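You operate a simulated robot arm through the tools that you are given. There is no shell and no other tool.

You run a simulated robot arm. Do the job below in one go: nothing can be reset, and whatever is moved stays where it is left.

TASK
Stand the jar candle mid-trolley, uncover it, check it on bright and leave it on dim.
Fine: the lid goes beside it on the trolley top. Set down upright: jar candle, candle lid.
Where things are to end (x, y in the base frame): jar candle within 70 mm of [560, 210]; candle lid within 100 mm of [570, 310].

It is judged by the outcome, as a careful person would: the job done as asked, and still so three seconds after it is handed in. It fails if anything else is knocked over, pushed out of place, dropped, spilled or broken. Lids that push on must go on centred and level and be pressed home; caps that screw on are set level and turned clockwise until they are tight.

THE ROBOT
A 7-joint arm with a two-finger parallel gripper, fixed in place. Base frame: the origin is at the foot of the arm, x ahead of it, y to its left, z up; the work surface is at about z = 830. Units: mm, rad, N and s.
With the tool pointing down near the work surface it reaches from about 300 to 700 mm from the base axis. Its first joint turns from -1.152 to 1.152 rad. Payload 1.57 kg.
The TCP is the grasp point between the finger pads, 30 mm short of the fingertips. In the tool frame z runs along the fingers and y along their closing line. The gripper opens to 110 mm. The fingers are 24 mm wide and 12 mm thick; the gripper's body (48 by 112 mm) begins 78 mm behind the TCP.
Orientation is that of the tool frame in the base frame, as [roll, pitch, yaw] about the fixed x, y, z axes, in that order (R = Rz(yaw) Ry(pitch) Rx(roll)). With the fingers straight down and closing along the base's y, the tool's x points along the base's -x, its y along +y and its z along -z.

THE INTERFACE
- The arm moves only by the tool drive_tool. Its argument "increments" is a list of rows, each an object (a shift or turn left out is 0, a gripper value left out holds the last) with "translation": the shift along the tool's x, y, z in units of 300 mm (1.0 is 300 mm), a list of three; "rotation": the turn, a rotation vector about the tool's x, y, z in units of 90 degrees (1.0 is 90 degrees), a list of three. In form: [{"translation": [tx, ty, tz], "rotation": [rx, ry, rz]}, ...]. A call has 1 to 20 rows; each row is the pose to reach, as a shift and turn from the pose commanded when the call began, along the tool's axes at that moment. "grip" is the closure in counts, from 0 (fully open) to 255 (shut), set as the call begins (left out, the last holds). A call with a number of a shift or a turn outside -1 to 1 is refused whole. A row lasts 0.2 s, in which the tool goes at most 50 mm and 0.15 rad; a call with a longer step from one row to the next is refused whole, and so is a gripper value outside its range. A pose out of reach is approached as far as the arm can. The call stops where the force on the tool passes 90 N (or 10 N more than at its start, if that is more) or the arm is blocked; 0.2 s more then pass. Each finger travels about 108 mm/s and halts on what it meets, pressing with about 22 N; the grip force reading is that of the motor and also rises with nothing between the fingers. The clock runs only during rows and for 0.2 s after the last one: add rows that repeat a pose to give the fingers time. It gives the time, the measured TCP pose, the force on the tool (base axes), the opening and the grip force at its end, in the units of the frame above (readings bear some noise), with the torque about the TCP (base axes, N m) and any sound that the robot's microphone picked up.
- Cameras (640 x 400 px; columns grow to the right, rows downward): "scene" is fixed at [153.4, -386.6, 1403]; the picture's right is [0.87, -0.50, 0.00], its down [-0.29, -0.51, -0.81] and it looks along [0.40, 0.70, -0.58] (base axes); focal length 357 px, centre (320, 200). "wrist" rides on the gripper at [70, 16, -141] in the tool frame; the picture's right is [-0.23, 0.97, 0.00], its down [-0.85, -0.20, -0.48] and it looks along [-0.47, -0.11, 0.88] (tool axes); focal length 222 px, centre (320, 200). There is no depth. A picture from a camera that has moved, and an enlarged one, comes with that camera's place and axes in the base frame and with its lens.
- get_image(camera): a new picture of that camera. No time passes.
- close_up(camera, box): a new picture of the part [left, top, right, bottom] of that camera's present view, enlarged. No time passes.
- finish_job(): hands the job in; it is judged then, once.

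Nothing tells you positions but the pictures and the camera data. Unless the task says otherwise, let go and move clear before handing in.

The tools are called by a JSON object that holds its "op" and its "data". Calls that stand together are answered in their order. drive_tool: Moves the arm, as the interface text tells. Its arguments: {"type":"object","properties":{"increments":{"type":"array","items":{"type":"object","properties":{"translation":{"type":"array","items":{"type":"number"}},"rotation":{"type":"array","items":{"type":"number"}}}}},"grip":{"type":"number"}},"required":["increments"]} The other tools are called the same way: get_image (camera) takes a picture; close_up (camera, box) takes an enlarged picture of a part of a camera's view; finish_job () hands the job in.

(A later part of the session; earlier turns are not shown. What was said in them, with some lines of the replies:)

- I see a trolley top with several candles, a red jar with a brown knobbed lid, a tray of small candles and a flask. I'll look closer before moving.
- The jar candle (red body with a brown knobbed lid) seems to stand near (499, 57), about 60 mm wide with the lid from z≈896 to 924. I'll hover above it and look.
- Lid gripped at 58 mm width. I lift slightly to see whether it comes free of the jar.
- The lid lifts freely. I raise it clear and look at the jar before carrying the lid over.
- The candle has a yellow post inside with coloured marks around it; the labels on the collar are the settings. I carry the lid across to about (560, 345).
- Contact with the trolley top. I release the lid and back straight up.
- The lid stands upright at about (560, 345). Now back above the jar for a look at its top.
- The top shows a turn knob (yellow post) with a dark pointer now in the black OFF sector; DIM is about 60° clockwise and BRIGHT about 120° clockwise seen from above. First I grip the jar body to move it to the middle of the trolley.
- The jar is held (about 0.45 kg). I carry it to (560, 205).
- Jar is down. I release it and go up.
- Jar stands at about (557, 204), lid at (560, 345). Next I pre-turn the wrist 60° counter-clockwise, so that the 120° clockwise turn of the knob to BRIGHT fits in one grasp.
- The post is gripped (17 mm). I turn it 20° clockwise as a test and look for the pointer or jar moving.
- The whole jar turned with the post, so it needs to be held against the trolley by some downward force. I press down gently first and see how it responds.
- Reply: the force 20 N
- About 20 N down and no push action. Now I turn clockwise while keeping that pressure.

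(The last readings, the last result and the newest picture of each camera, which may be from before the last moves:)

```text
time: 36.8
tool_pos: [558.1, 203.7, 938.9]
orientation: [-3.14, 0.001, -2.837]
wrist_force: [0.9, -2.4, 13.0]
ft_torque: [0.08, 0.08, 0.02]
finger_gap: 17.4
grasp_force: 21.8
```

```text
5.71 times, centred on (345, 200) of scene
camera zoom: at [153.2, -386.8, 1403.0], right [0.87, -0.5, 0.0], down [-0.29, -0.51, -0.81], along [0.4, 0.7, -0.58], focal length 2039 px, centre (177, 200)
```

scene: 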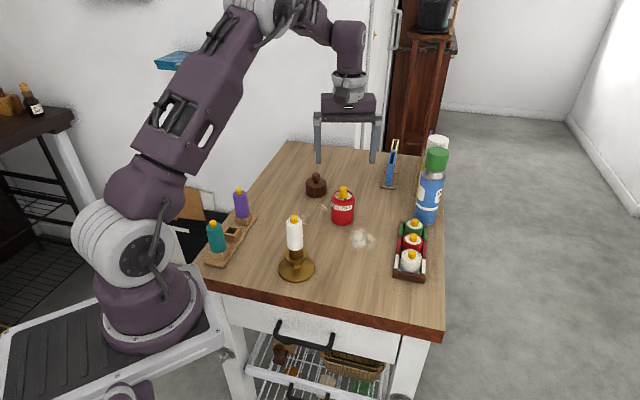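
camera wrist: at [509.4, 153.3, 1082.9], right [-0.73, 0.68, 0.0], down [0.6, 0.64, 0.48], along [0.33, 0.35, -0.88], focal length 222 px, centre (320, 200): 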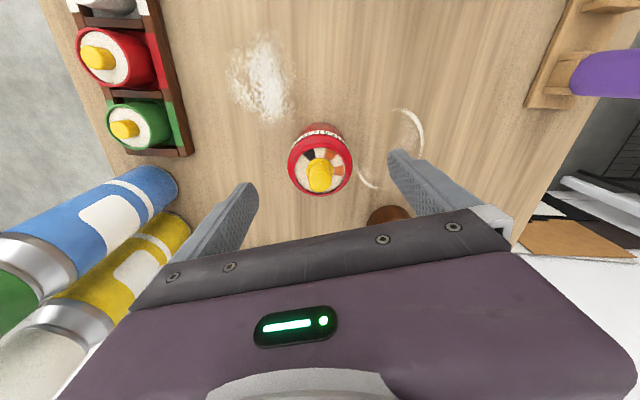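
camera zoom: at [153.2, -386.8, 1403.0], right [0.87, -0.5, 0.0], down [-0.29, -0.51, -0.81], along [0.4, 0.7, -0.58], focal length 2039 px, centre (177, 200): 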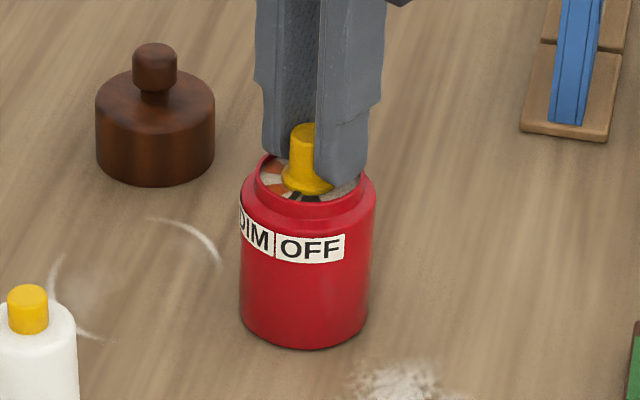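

With pressure the jar stays put and the pointer leaves OFF. I keep turning toward DIM.

{"op": "drive_tool", "data": {"increments": [{"translation": [0, 0, 0.002], "rotation": [0, 0, 0.06]}, {"translation": [0, 0, 0.002], "rotation": [0, 0, 0.12]}, {"translation": [0, 0, 0.002], "rotation": [0, 0, 0.18]}, {"translation": [0, 0, 0.002], "rotation": [0, 0, 0.24]}, {"translation": [0, 0, 0.002], "rotation": [0, 0, 0.3]}, {"translation": [0, 0, 0.002], "rotation": [0, 0, 0.36]}, {"translation": [0, 0, 0.002], "rotation": [0, 0, 0.417]}]}}

{"op": "close_up", "data": {"camera": "wrist", "box": [260, 100, 380, 210]}}

{"op": "close_up", "data": {"camera": "scene", "box": [310, 165, 380, 235]}}

```text
time: 38.4
tool_pos: [556.7, 204.1, 938.3]
orientation: [-3.141, 0.002, 2.791]
wrist_force: [1.1, -1.0, 10.5]
ft_torque: [-0.08, 0.16, 0.01]
finger_gap: 17.0
grasp_force: 22.4
```

```text
3.64 times, centred on (320, 155) of wrist
camera zoom: at [497.6, 242.5, 1081.0], right [0.55, 0.84, 0.0], down [0.73, -0.48, 0.48], along [0.4, -0.26, -0.88], focal length 808 px, centre (320, 364)
```

zoom: 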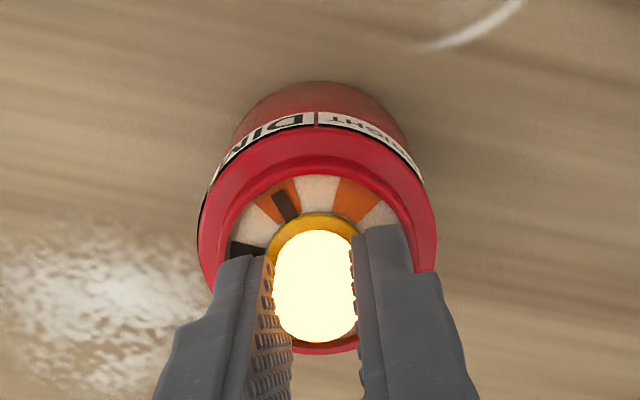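

```text
5.71 times, centred on (345, 200) of scene
camera zoom: at [153.2, -386.7, 1403.0], right [0.87, -0.5, 0.0], down [-0.29, -0.51, -0.81], along [0.4, 0.7, -0.58], focal length 2039 px, centre (177, 200)
```

zoom: 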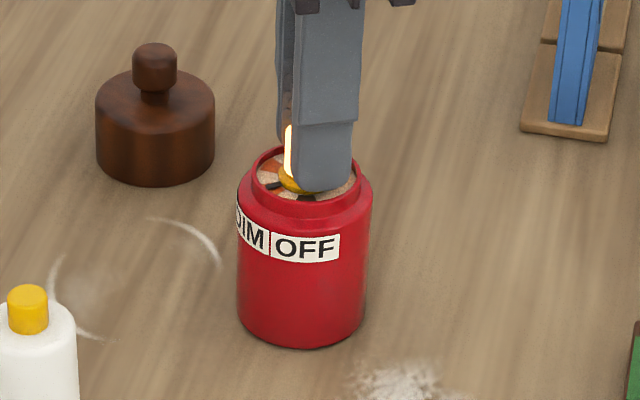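

The pointer is on DIM and the candle has lit. Now on to BRIGHT, another 60° clockwise.

{"op": "drive_tool", "data": {"increments": [{"translation": [0, 0, 0.002], "rotation": [0, 0, 0.06]}, {"translation": [0, 0, 0.003], "rotation": [0, 0, 0.12]}, {"translation": [0, 0, 0.003], "rotation": [0, 0, 0.18]}, {"translation": [0, 0, 0.003], "rotation": [0, 0, 0.24]}, {"translation": [0, 0, 0.003], "rotation": [0, 0, 0.3]}, {"translation": [0, 0, 0.003], "rotation": [0, 0, 0.36]}, {"translation": [0, 0, 0.003], "rotation": [0, 0, 0.42]}, {"translation": [0, 0, 0.003], "rotation": [0, 0, 0.48]}, {"translation": [0, 0, 0.003], "rotation": [0, 0, 0.54]}, {"translation": [0, 0, 0.003], "rotation": [0, 0, 0.6]}, {"translation": [0, 0, 0.003], "rotation": [0, 0, 0.66]}, {"translation": [0, 0, 0.003], "rotation": [0, 0, 0.66]}]}}

{"op": "close_up", "data": {"camera": "wrist", "box": [260, 100, 380, 210]}}

{"op": "close_up", "data": {"camera": "scene", "box": [310, 165, 380, 235]}}

```text
time: 41.0
tool_pos: [557.5, 204.1, 938.8]
orientation: [3.14, 0.0, 1.758]
wrist_force: [0.0, -0.2, 0.5]
ft_torque: [0.01, 0.05, 0.0]
finger_gap: 17.0
grasp_force: 22.4
```

```text
3.64 times, centred on (320, 155) of wrist
camera zoom: at [561.3, 275.8, 1080.9], right [1.0, -0.04, 0.0], down [-0.04, -0.88, 0.48], along [-0.02, -0.48, -0.88], focal length 808 px, centre (320, 364)
```

zoom: 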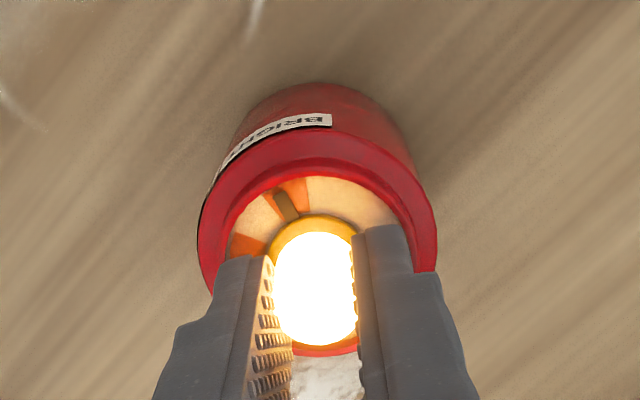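

```text
5.71 times, centred on (345, 200) of scene
camera zoom: at [153.5, -386.6, 1403.0], right [0.87, -0.5, 0.0], down [-0.29, -0.51, -0.81], along [0.4, 0.7, -0.58], focal length 2039 px, centre (177, 200)
```

zoom: 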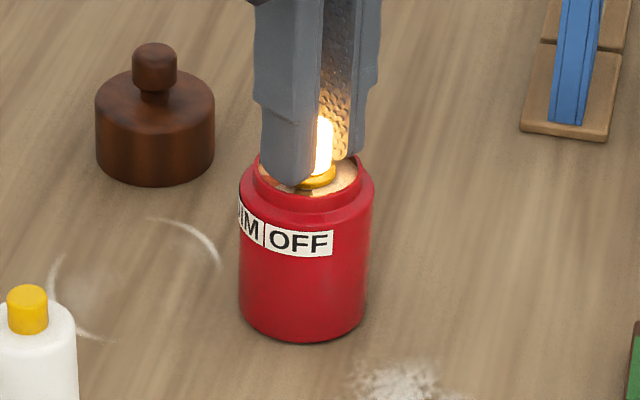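

It is clearly brighter, but the pointer is about 13° short of the centre of the BRIGHT mark and the pressure has gone. I press again and turn the remainder.

{"op": "drive_tool", "data": {"increments": [{"translation": [0, 0, 0.003]}, {"translation": [0, 0, 0.006]}, {"translation": [0, 0, 0.006]}]}}

{"op": "close_up", "data": {"camera": "wrist", "box": [260, 100, 380, 210]}}

```text
time: 41.8
tool_pos: [557.4, 204.4, 936.3]
orientation: [3.139, -0.001, 1.758]
wrist_force: [-1.9, 0.6, 20.2]
ft_torque: [0.09, 0.32, 0.01]
finger_gap: 17.0
grasp_force: 21.9
```

```text
3.64 times, centred on (320, 155) of wrist
camera zoom: at [561.0, 275.5, 1079.3], right [1.0, -0.04, 0.0], down [-0.04, -0.88, 0.48], along [-0.02, -0.48, -0.88], focal length 808 px, centre (320, 364)
```

zoom: 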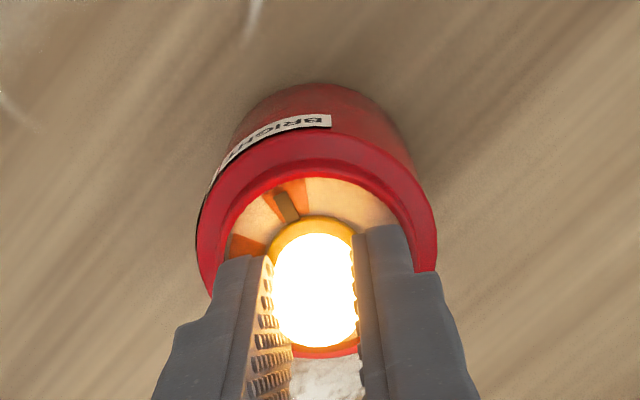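

{"op": "drive_tool", "data": {"increments": [{"rotation": [0, 0, 0.04]}, {"rotation": [0, 0, 0.08]}, {"rotation": [0, 0, 0.12]}, {"rotation": [0, 0, 0.14]}, {"rotation": [0, 0, 0.14]}]}}

{"op": "close_up", "data": {"camera": "wrist", "box": [260, 100, 380, 210]}}

{"op": "close_up", "data": {"camera": "scene", "box": [310, 165, 380, 235]}}

```text
time: 43.0
tool_pos: [558.8, 205.5, 935.9]
orientation: [3.141, 0.003, 1.536]
wrist_force: [-4.5, -3.3, 10.8]
ft_torque: [-0.29, 0.42, 0.01]
finger_gap: 16.9
grasp_force: 22.3
```

```text
3.64 times, centred on (320, 155) of wrist
camera zoom: at [576.9, 273.4, 1078.6], right [0.97, -0.26, 0.0], down [-0.23, -0.85, 0.48], along [-0.13, -0.46, -0.88], focal length 808 px, centre (320, 364)
```

zoom: 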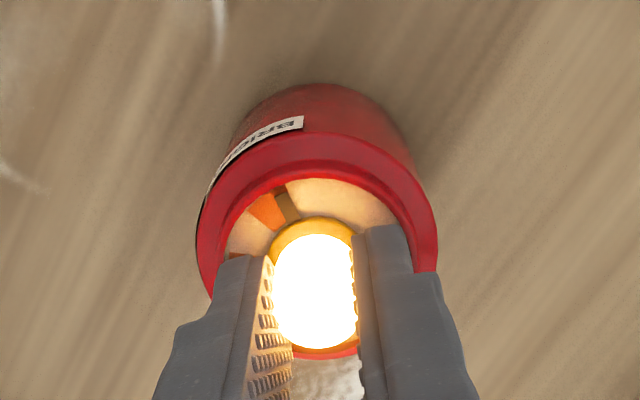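

```text
5.71 times, centred on (345, 200) of scene
camera zoom: at [153.1, -386.7, 1403.0], right [0.87, -0.5, 0.0], down [-0.29, -0.51, -0.81], along [0.4, 0.7, -0.58], focal length 2039 px, centre (177, 200)
```

zoom: 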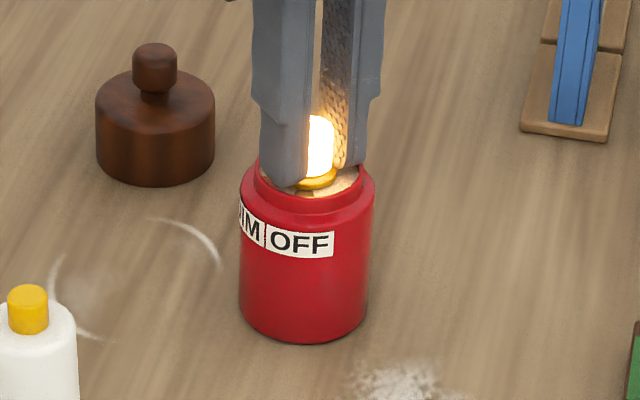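

The candle is on BRIGHT and shining strongly, so that check is done. The fingertips have crept down close to the rim, so I regrip slightly higher before turning back to DIM.

{"op": "drive_tool", "data": {"increments": [{"translation": [0, 0, -0.007]}, {"translation": [0, 0, -0.007]}, {"translation": [0, 0, -0.007]}, {"translation": [0, 0, -0.02]}, {"translation": [0, 0, -0.02]}], "grip": 170}}

{"op": "get_image", "data": {"camera": "scene"}}

{"op": "close_up", "data": {"camera": "wrist", "box": [260, 100, 380, 210]}}

```text
time: 44.2
tool_pos: [557.5, 204.1, 942.4]
orientation: [3.14, -0.001, 1.535]
wrist_force: [0.2, 0.0, -0.4]
ft_torque: [0.0, -0.03, 0.01]
finger_gap: 36.8
grasp_force: 0.0
```

```text
taken
```

scene: 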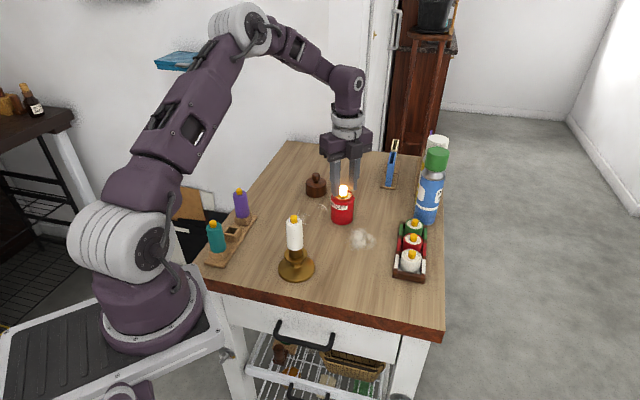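

```text
3.64 times, centred on (320, 155) of wrist
camera zoom: at [577.3, 273.2, 1085.7], right [0.97, -0.26, 0.0], down [-0.23, -0.85, 0.48], along [-0.12, -0.46, -0.88], focal length 808 px, centre (320, 364)
```

zoom: 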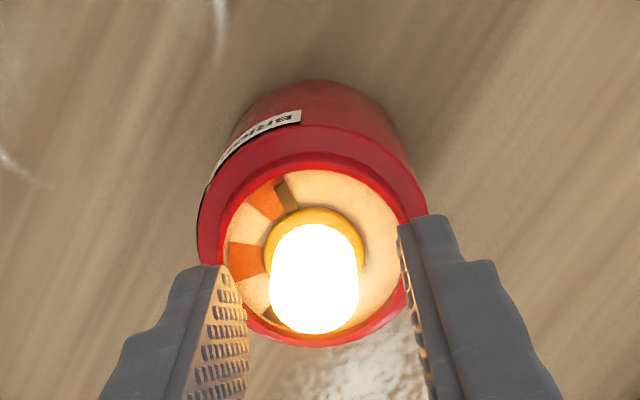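

The candle shines bright on the scene camera too. Regripping at this height, pressing, then turning counter-clockwise toward DIM.

{"op": "drive_tool", "data": {"increments": [{"translation": [0, 0, 0]}, {"translation": [0, 0, 0]}, {"translation": [0, 0, 0]}, {"translation": [0, 0, 0.004]}, {"translation": [0, 0, 0.008]}, {"translation": [0, 0, 0.008]}], "grip": 255}}

```text
time: 45.6
tool_pos: [557.5, 204.6, 940.6]
orientation: [3.14, 0.0, 1.538]
wrist_force: [-5.2, 0.1, 20.0]
ft_torque: [0.07, 0.32, 0.11]
finger_gap: 16.7
grasp_force: 22.0
```

{"op": "drive_tool", "data": {"increments": [{"rotation": [0, 0, -0.06]}, {"rotation": [0, 0, -0.12]}, {"rotation": [0, 0, -0.18]}, {"rotation": [0, 0, -0.24]}, {"rotation": [0, 0, -0.3]}, {"translation": [0, 0, 0.002], "rotation": [0, 0, -0.36]}, {"translation": [0, 0, 0.002], "rotation": [0, 0, -0.4]}]}}

{"op": "close_up", "data": {"camera": "wrist", "box": [260, 100, 380, 210]}}

```text
time: 47.2
tool_pos: [558.2, 204.2, 939.6]
orientation: [3.139, 0.0, 2.165]
wrist_force: [4.8, 6.8, 16.1]
ft_torque: [0.29, -0.16, -0.01]
finger_gap: 17.0
grasp_force: 22.4
```

```text
3.64 times, centred on (320, 155) of wrist
camera zoom: at [532.9, 270.4, 1081.9], right [0.93, 0.36, 0.0], down [0.31, -0.82, 0.48], along [0.17, -0.45, -0.88], focal length 808 px, centre (320, 364)
```

zoom: 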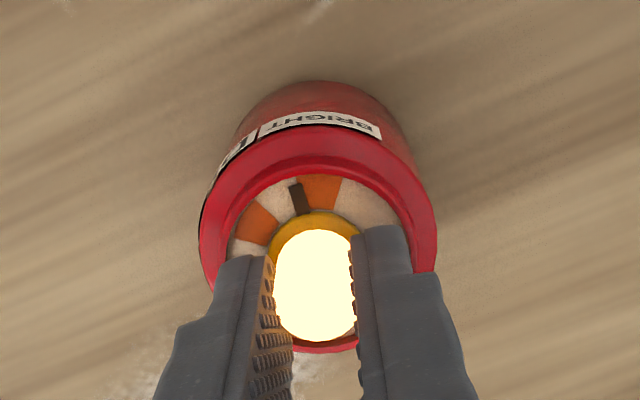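

{"op": "drive_tool", "data": {"increments": [{"rotation": [0, 0, -0.06]}, {"translation": [0, 0, 0.001], "rotation": [0, 0, -0.12]}, {"translation": [0, 0, 0.001], "rotation": [0, 0, -0.18]}, {"translation": [0, 0, 0.002], "rotation": [0, 0, -0.24]}, {"translation": [0, 0, 0.002], "rotation": [0, 0, -0.3]}, {"translation": [0, 0, 0.003], "rotation": [0, 0, -0.36]}, {"translation": [0, 0, 0.003], "rotation": [0, 0, -0.4]}, {"translation": [0, 0, 0.003], "rotation": [0, 0, -0.4]}]}}

{"op": "close_up", "data": {"camera": "wrist", "box": [260, 100, 380, 210]}}

{"op": "close_up", "data": {"camera": "scene", "box": [310, 165, 380, 235]}}

```text
time: 49.0
tool_pos: [558.6, 204.2, 937.3]
orientation: [-3.14, 0.0, 2.794]
wrist_force: [-3.6, 1.3, 15.7]
ft_torque: [0.06, 0.14, 0.02]
finger_gap: 16.7
grasp_force: 21.8
```

```text
3.64 times, centred on (320, 155) of wrist
camera zoom: at [498.5, 242.5, 1080.2], right [0.55, 0.84, 0.0], down [0.74, -0.48, 0.48], along [0.4, -0.26, -0.88], focal length 808 px, centre (320, 364)
```

zoom: 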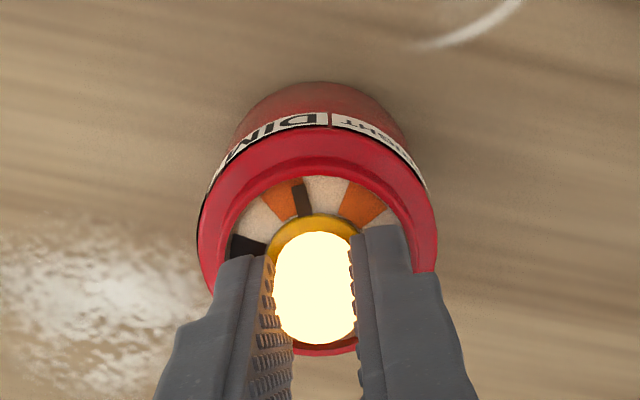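

```text
5.71 times, centred on (345, 200) of scene
camera zoom: at [153.1, -386.7, 1403.0], right [0.87, -0.5, 0.0], down [-0.29, -0.51, -0.81], along [0.4, 0.7, -0.58], focal length 2039 px, centre (177, 200)
```

zoom: 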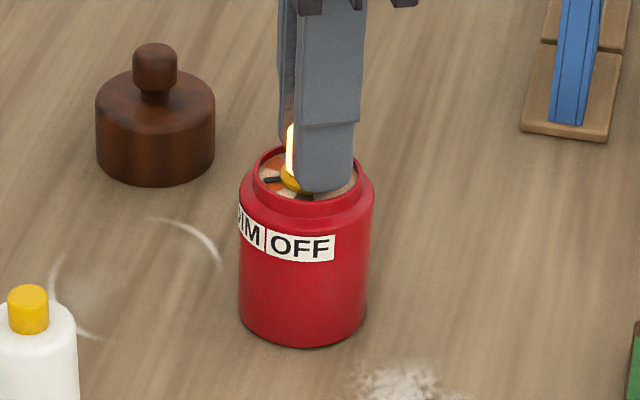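

The pointer is on the near edge of the DIM mark; another 12° centres it.

{"op": "drive_tool", "data": {"increments": [{"translation": [0, 0, 0.002], "rotation": [0, 0, -0.05]}, {"translation": [0, 0, 0.002], "rotation": [0, 0, -0.1]}, {"translation": [0, 0, 0.002], "rotation": [0, 0, -0.14]}, {"translation": [0, 0, 0.002], "rotation": [0, 0, -0.14]}]}}

{"op": "close_up", "data": {"camera": "wrist", "box": [260, 100, 380, 210]}}

```text
time: 50.0
tool_pos: [559.0, 204.6, 937.2]
orientation: [3.141, 0.002, 3.015]
wrist_force: [2.8, 5.9, 12.9]
ft_torque: [0.18, -0.07, 0.01]
finger_gap: 16.4
grasp_force: 22.1
```

```text
3.64 times, centred on (320, 155) of wrist
camera zoom: at [491.1, 228.7, 1080.0], right [0.35, 0.94, 0.0], down [0.82, -0.31, 0.48], along [0.45, -0.17, -0.88], focal length 808 px, centre (320, 364)
```

zoom: 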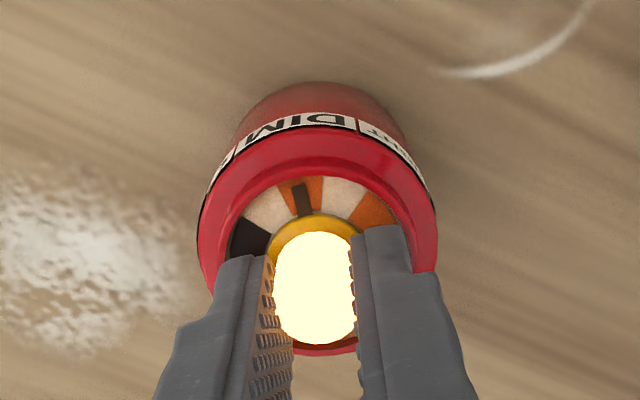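

The pointer is centred on DIM. I ease off the pressure, open, and rise straight up.

{"op": "drive_tool", "data": {"increments": [{"translation": [0, 0, -0.005]}, {"translation": [0, 0, -0.005]}]}}

{"op": "drive_tool", "data": {"increments": [{"translation": [0, 0, 0]}, {"translation": [0, 0, 0]}, {"translation": [0, 0, 0]}, {"translation": [0, 0, 0]}, {"translation": [0, 0, -0.05]}, {"translation": [0, 0, -0.15]}, {"translation": [0, 0, -0.3]}, {"translation": [0, 0, -0.45]}, {"translation": [0, 0, -0.45]}], "grip": 90}}

{"op": "get_image", "data": {"camera": "scene"}}

{"op": "close_up", "data": {"camera": "scene", "box": [290, 160, 390, 240]}}

{"op": "close_up", "data": {"camera": "wrist", "box": [270, 80, 370, 180]}}

```text
time: 50.6
tool_pos: [556.8, 203.0, 937.6]
orientation: [-3.138, -0.003, 3.013]
wrist_force: [0.9, -0.2, -0.2]
ft_torque: [0.01, 0.02, -0.03]
finger_gap: 16.8
grasp_force: 21.7
```

```text
time: 52.6
tool_pos: [554.3, 202.8, 1072.9]
orientation: [3.14, 0.002, 3.012]
wrist_force: [-0.8, -0.6, 0.0]
ft_torque: [0.04, 0.01, 0.0]
finger_gap: 71.4
grasp_force: 0.1
```

```text
taken
```

scene: 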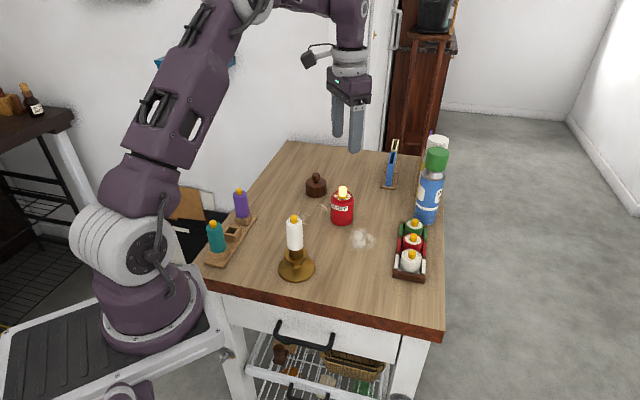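

```text
5.00 times, centred on (340, 200) of scene
camera zoom: at [153.4, -386.6, 1403.0], right [0.87, -0.5, 0.0], down [-0.29, -0.51, -0.81], along [0.4, 0.7, -0.58], focal length 1784 px, centre (220, 200)
```

zoom: 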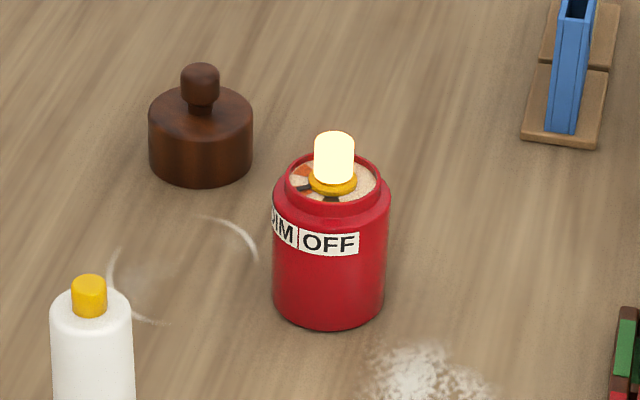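

```text
4.00 times, centred on (320, 130) of wrist
camera zoom: at [488.0, 227.1, 1215.5], right [0.35, 0.94, 0.0], down [0.82, -0.31, 0.48], along [0.45, -0.17, -0.88], focal length 888 px, centre (320, 480)
```

zoom: 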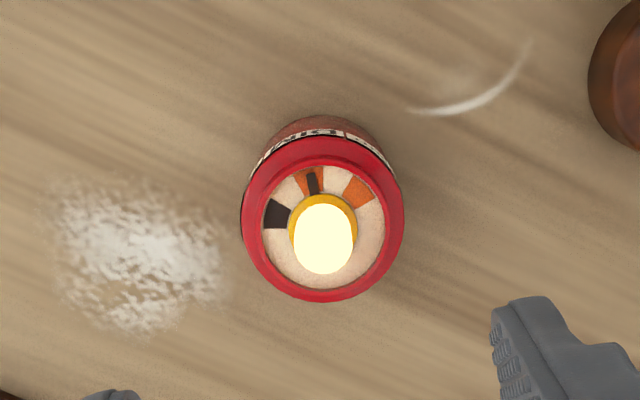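

The jar candle stands upright near (556, 203), uncovered and lit, with the pointer in the DIM mark. The lid sits upright beside it near (560, 345), everything else is where it was, and the arm is clear, so I hand the job in.

{"op": "finish_job", "data": {}}

```text
The job is handed in.
```

The jar candle is standing mid-trolley at about (556, 203), uncovered, lit and left on dim. I turned it to bright first; it shone clearly brighter there, then I turned it back and centred the pointer on the dim mark.

- **Lid:** it is upright on the trolley top at about (560, 345), about 35 mm from the point you gave.
- **Jar turned:** on the first try the whole jar turned with the knob. It now faces slightly differently than before, but it stayed in place and upright.
- **Bright setting:** the pointer ended about 20° past the middle of the bright mark, though the candle stayed on bright there.

Nothing else looks moved in the last pictures. The gripper let go and the arm was clear when I handed the job in.
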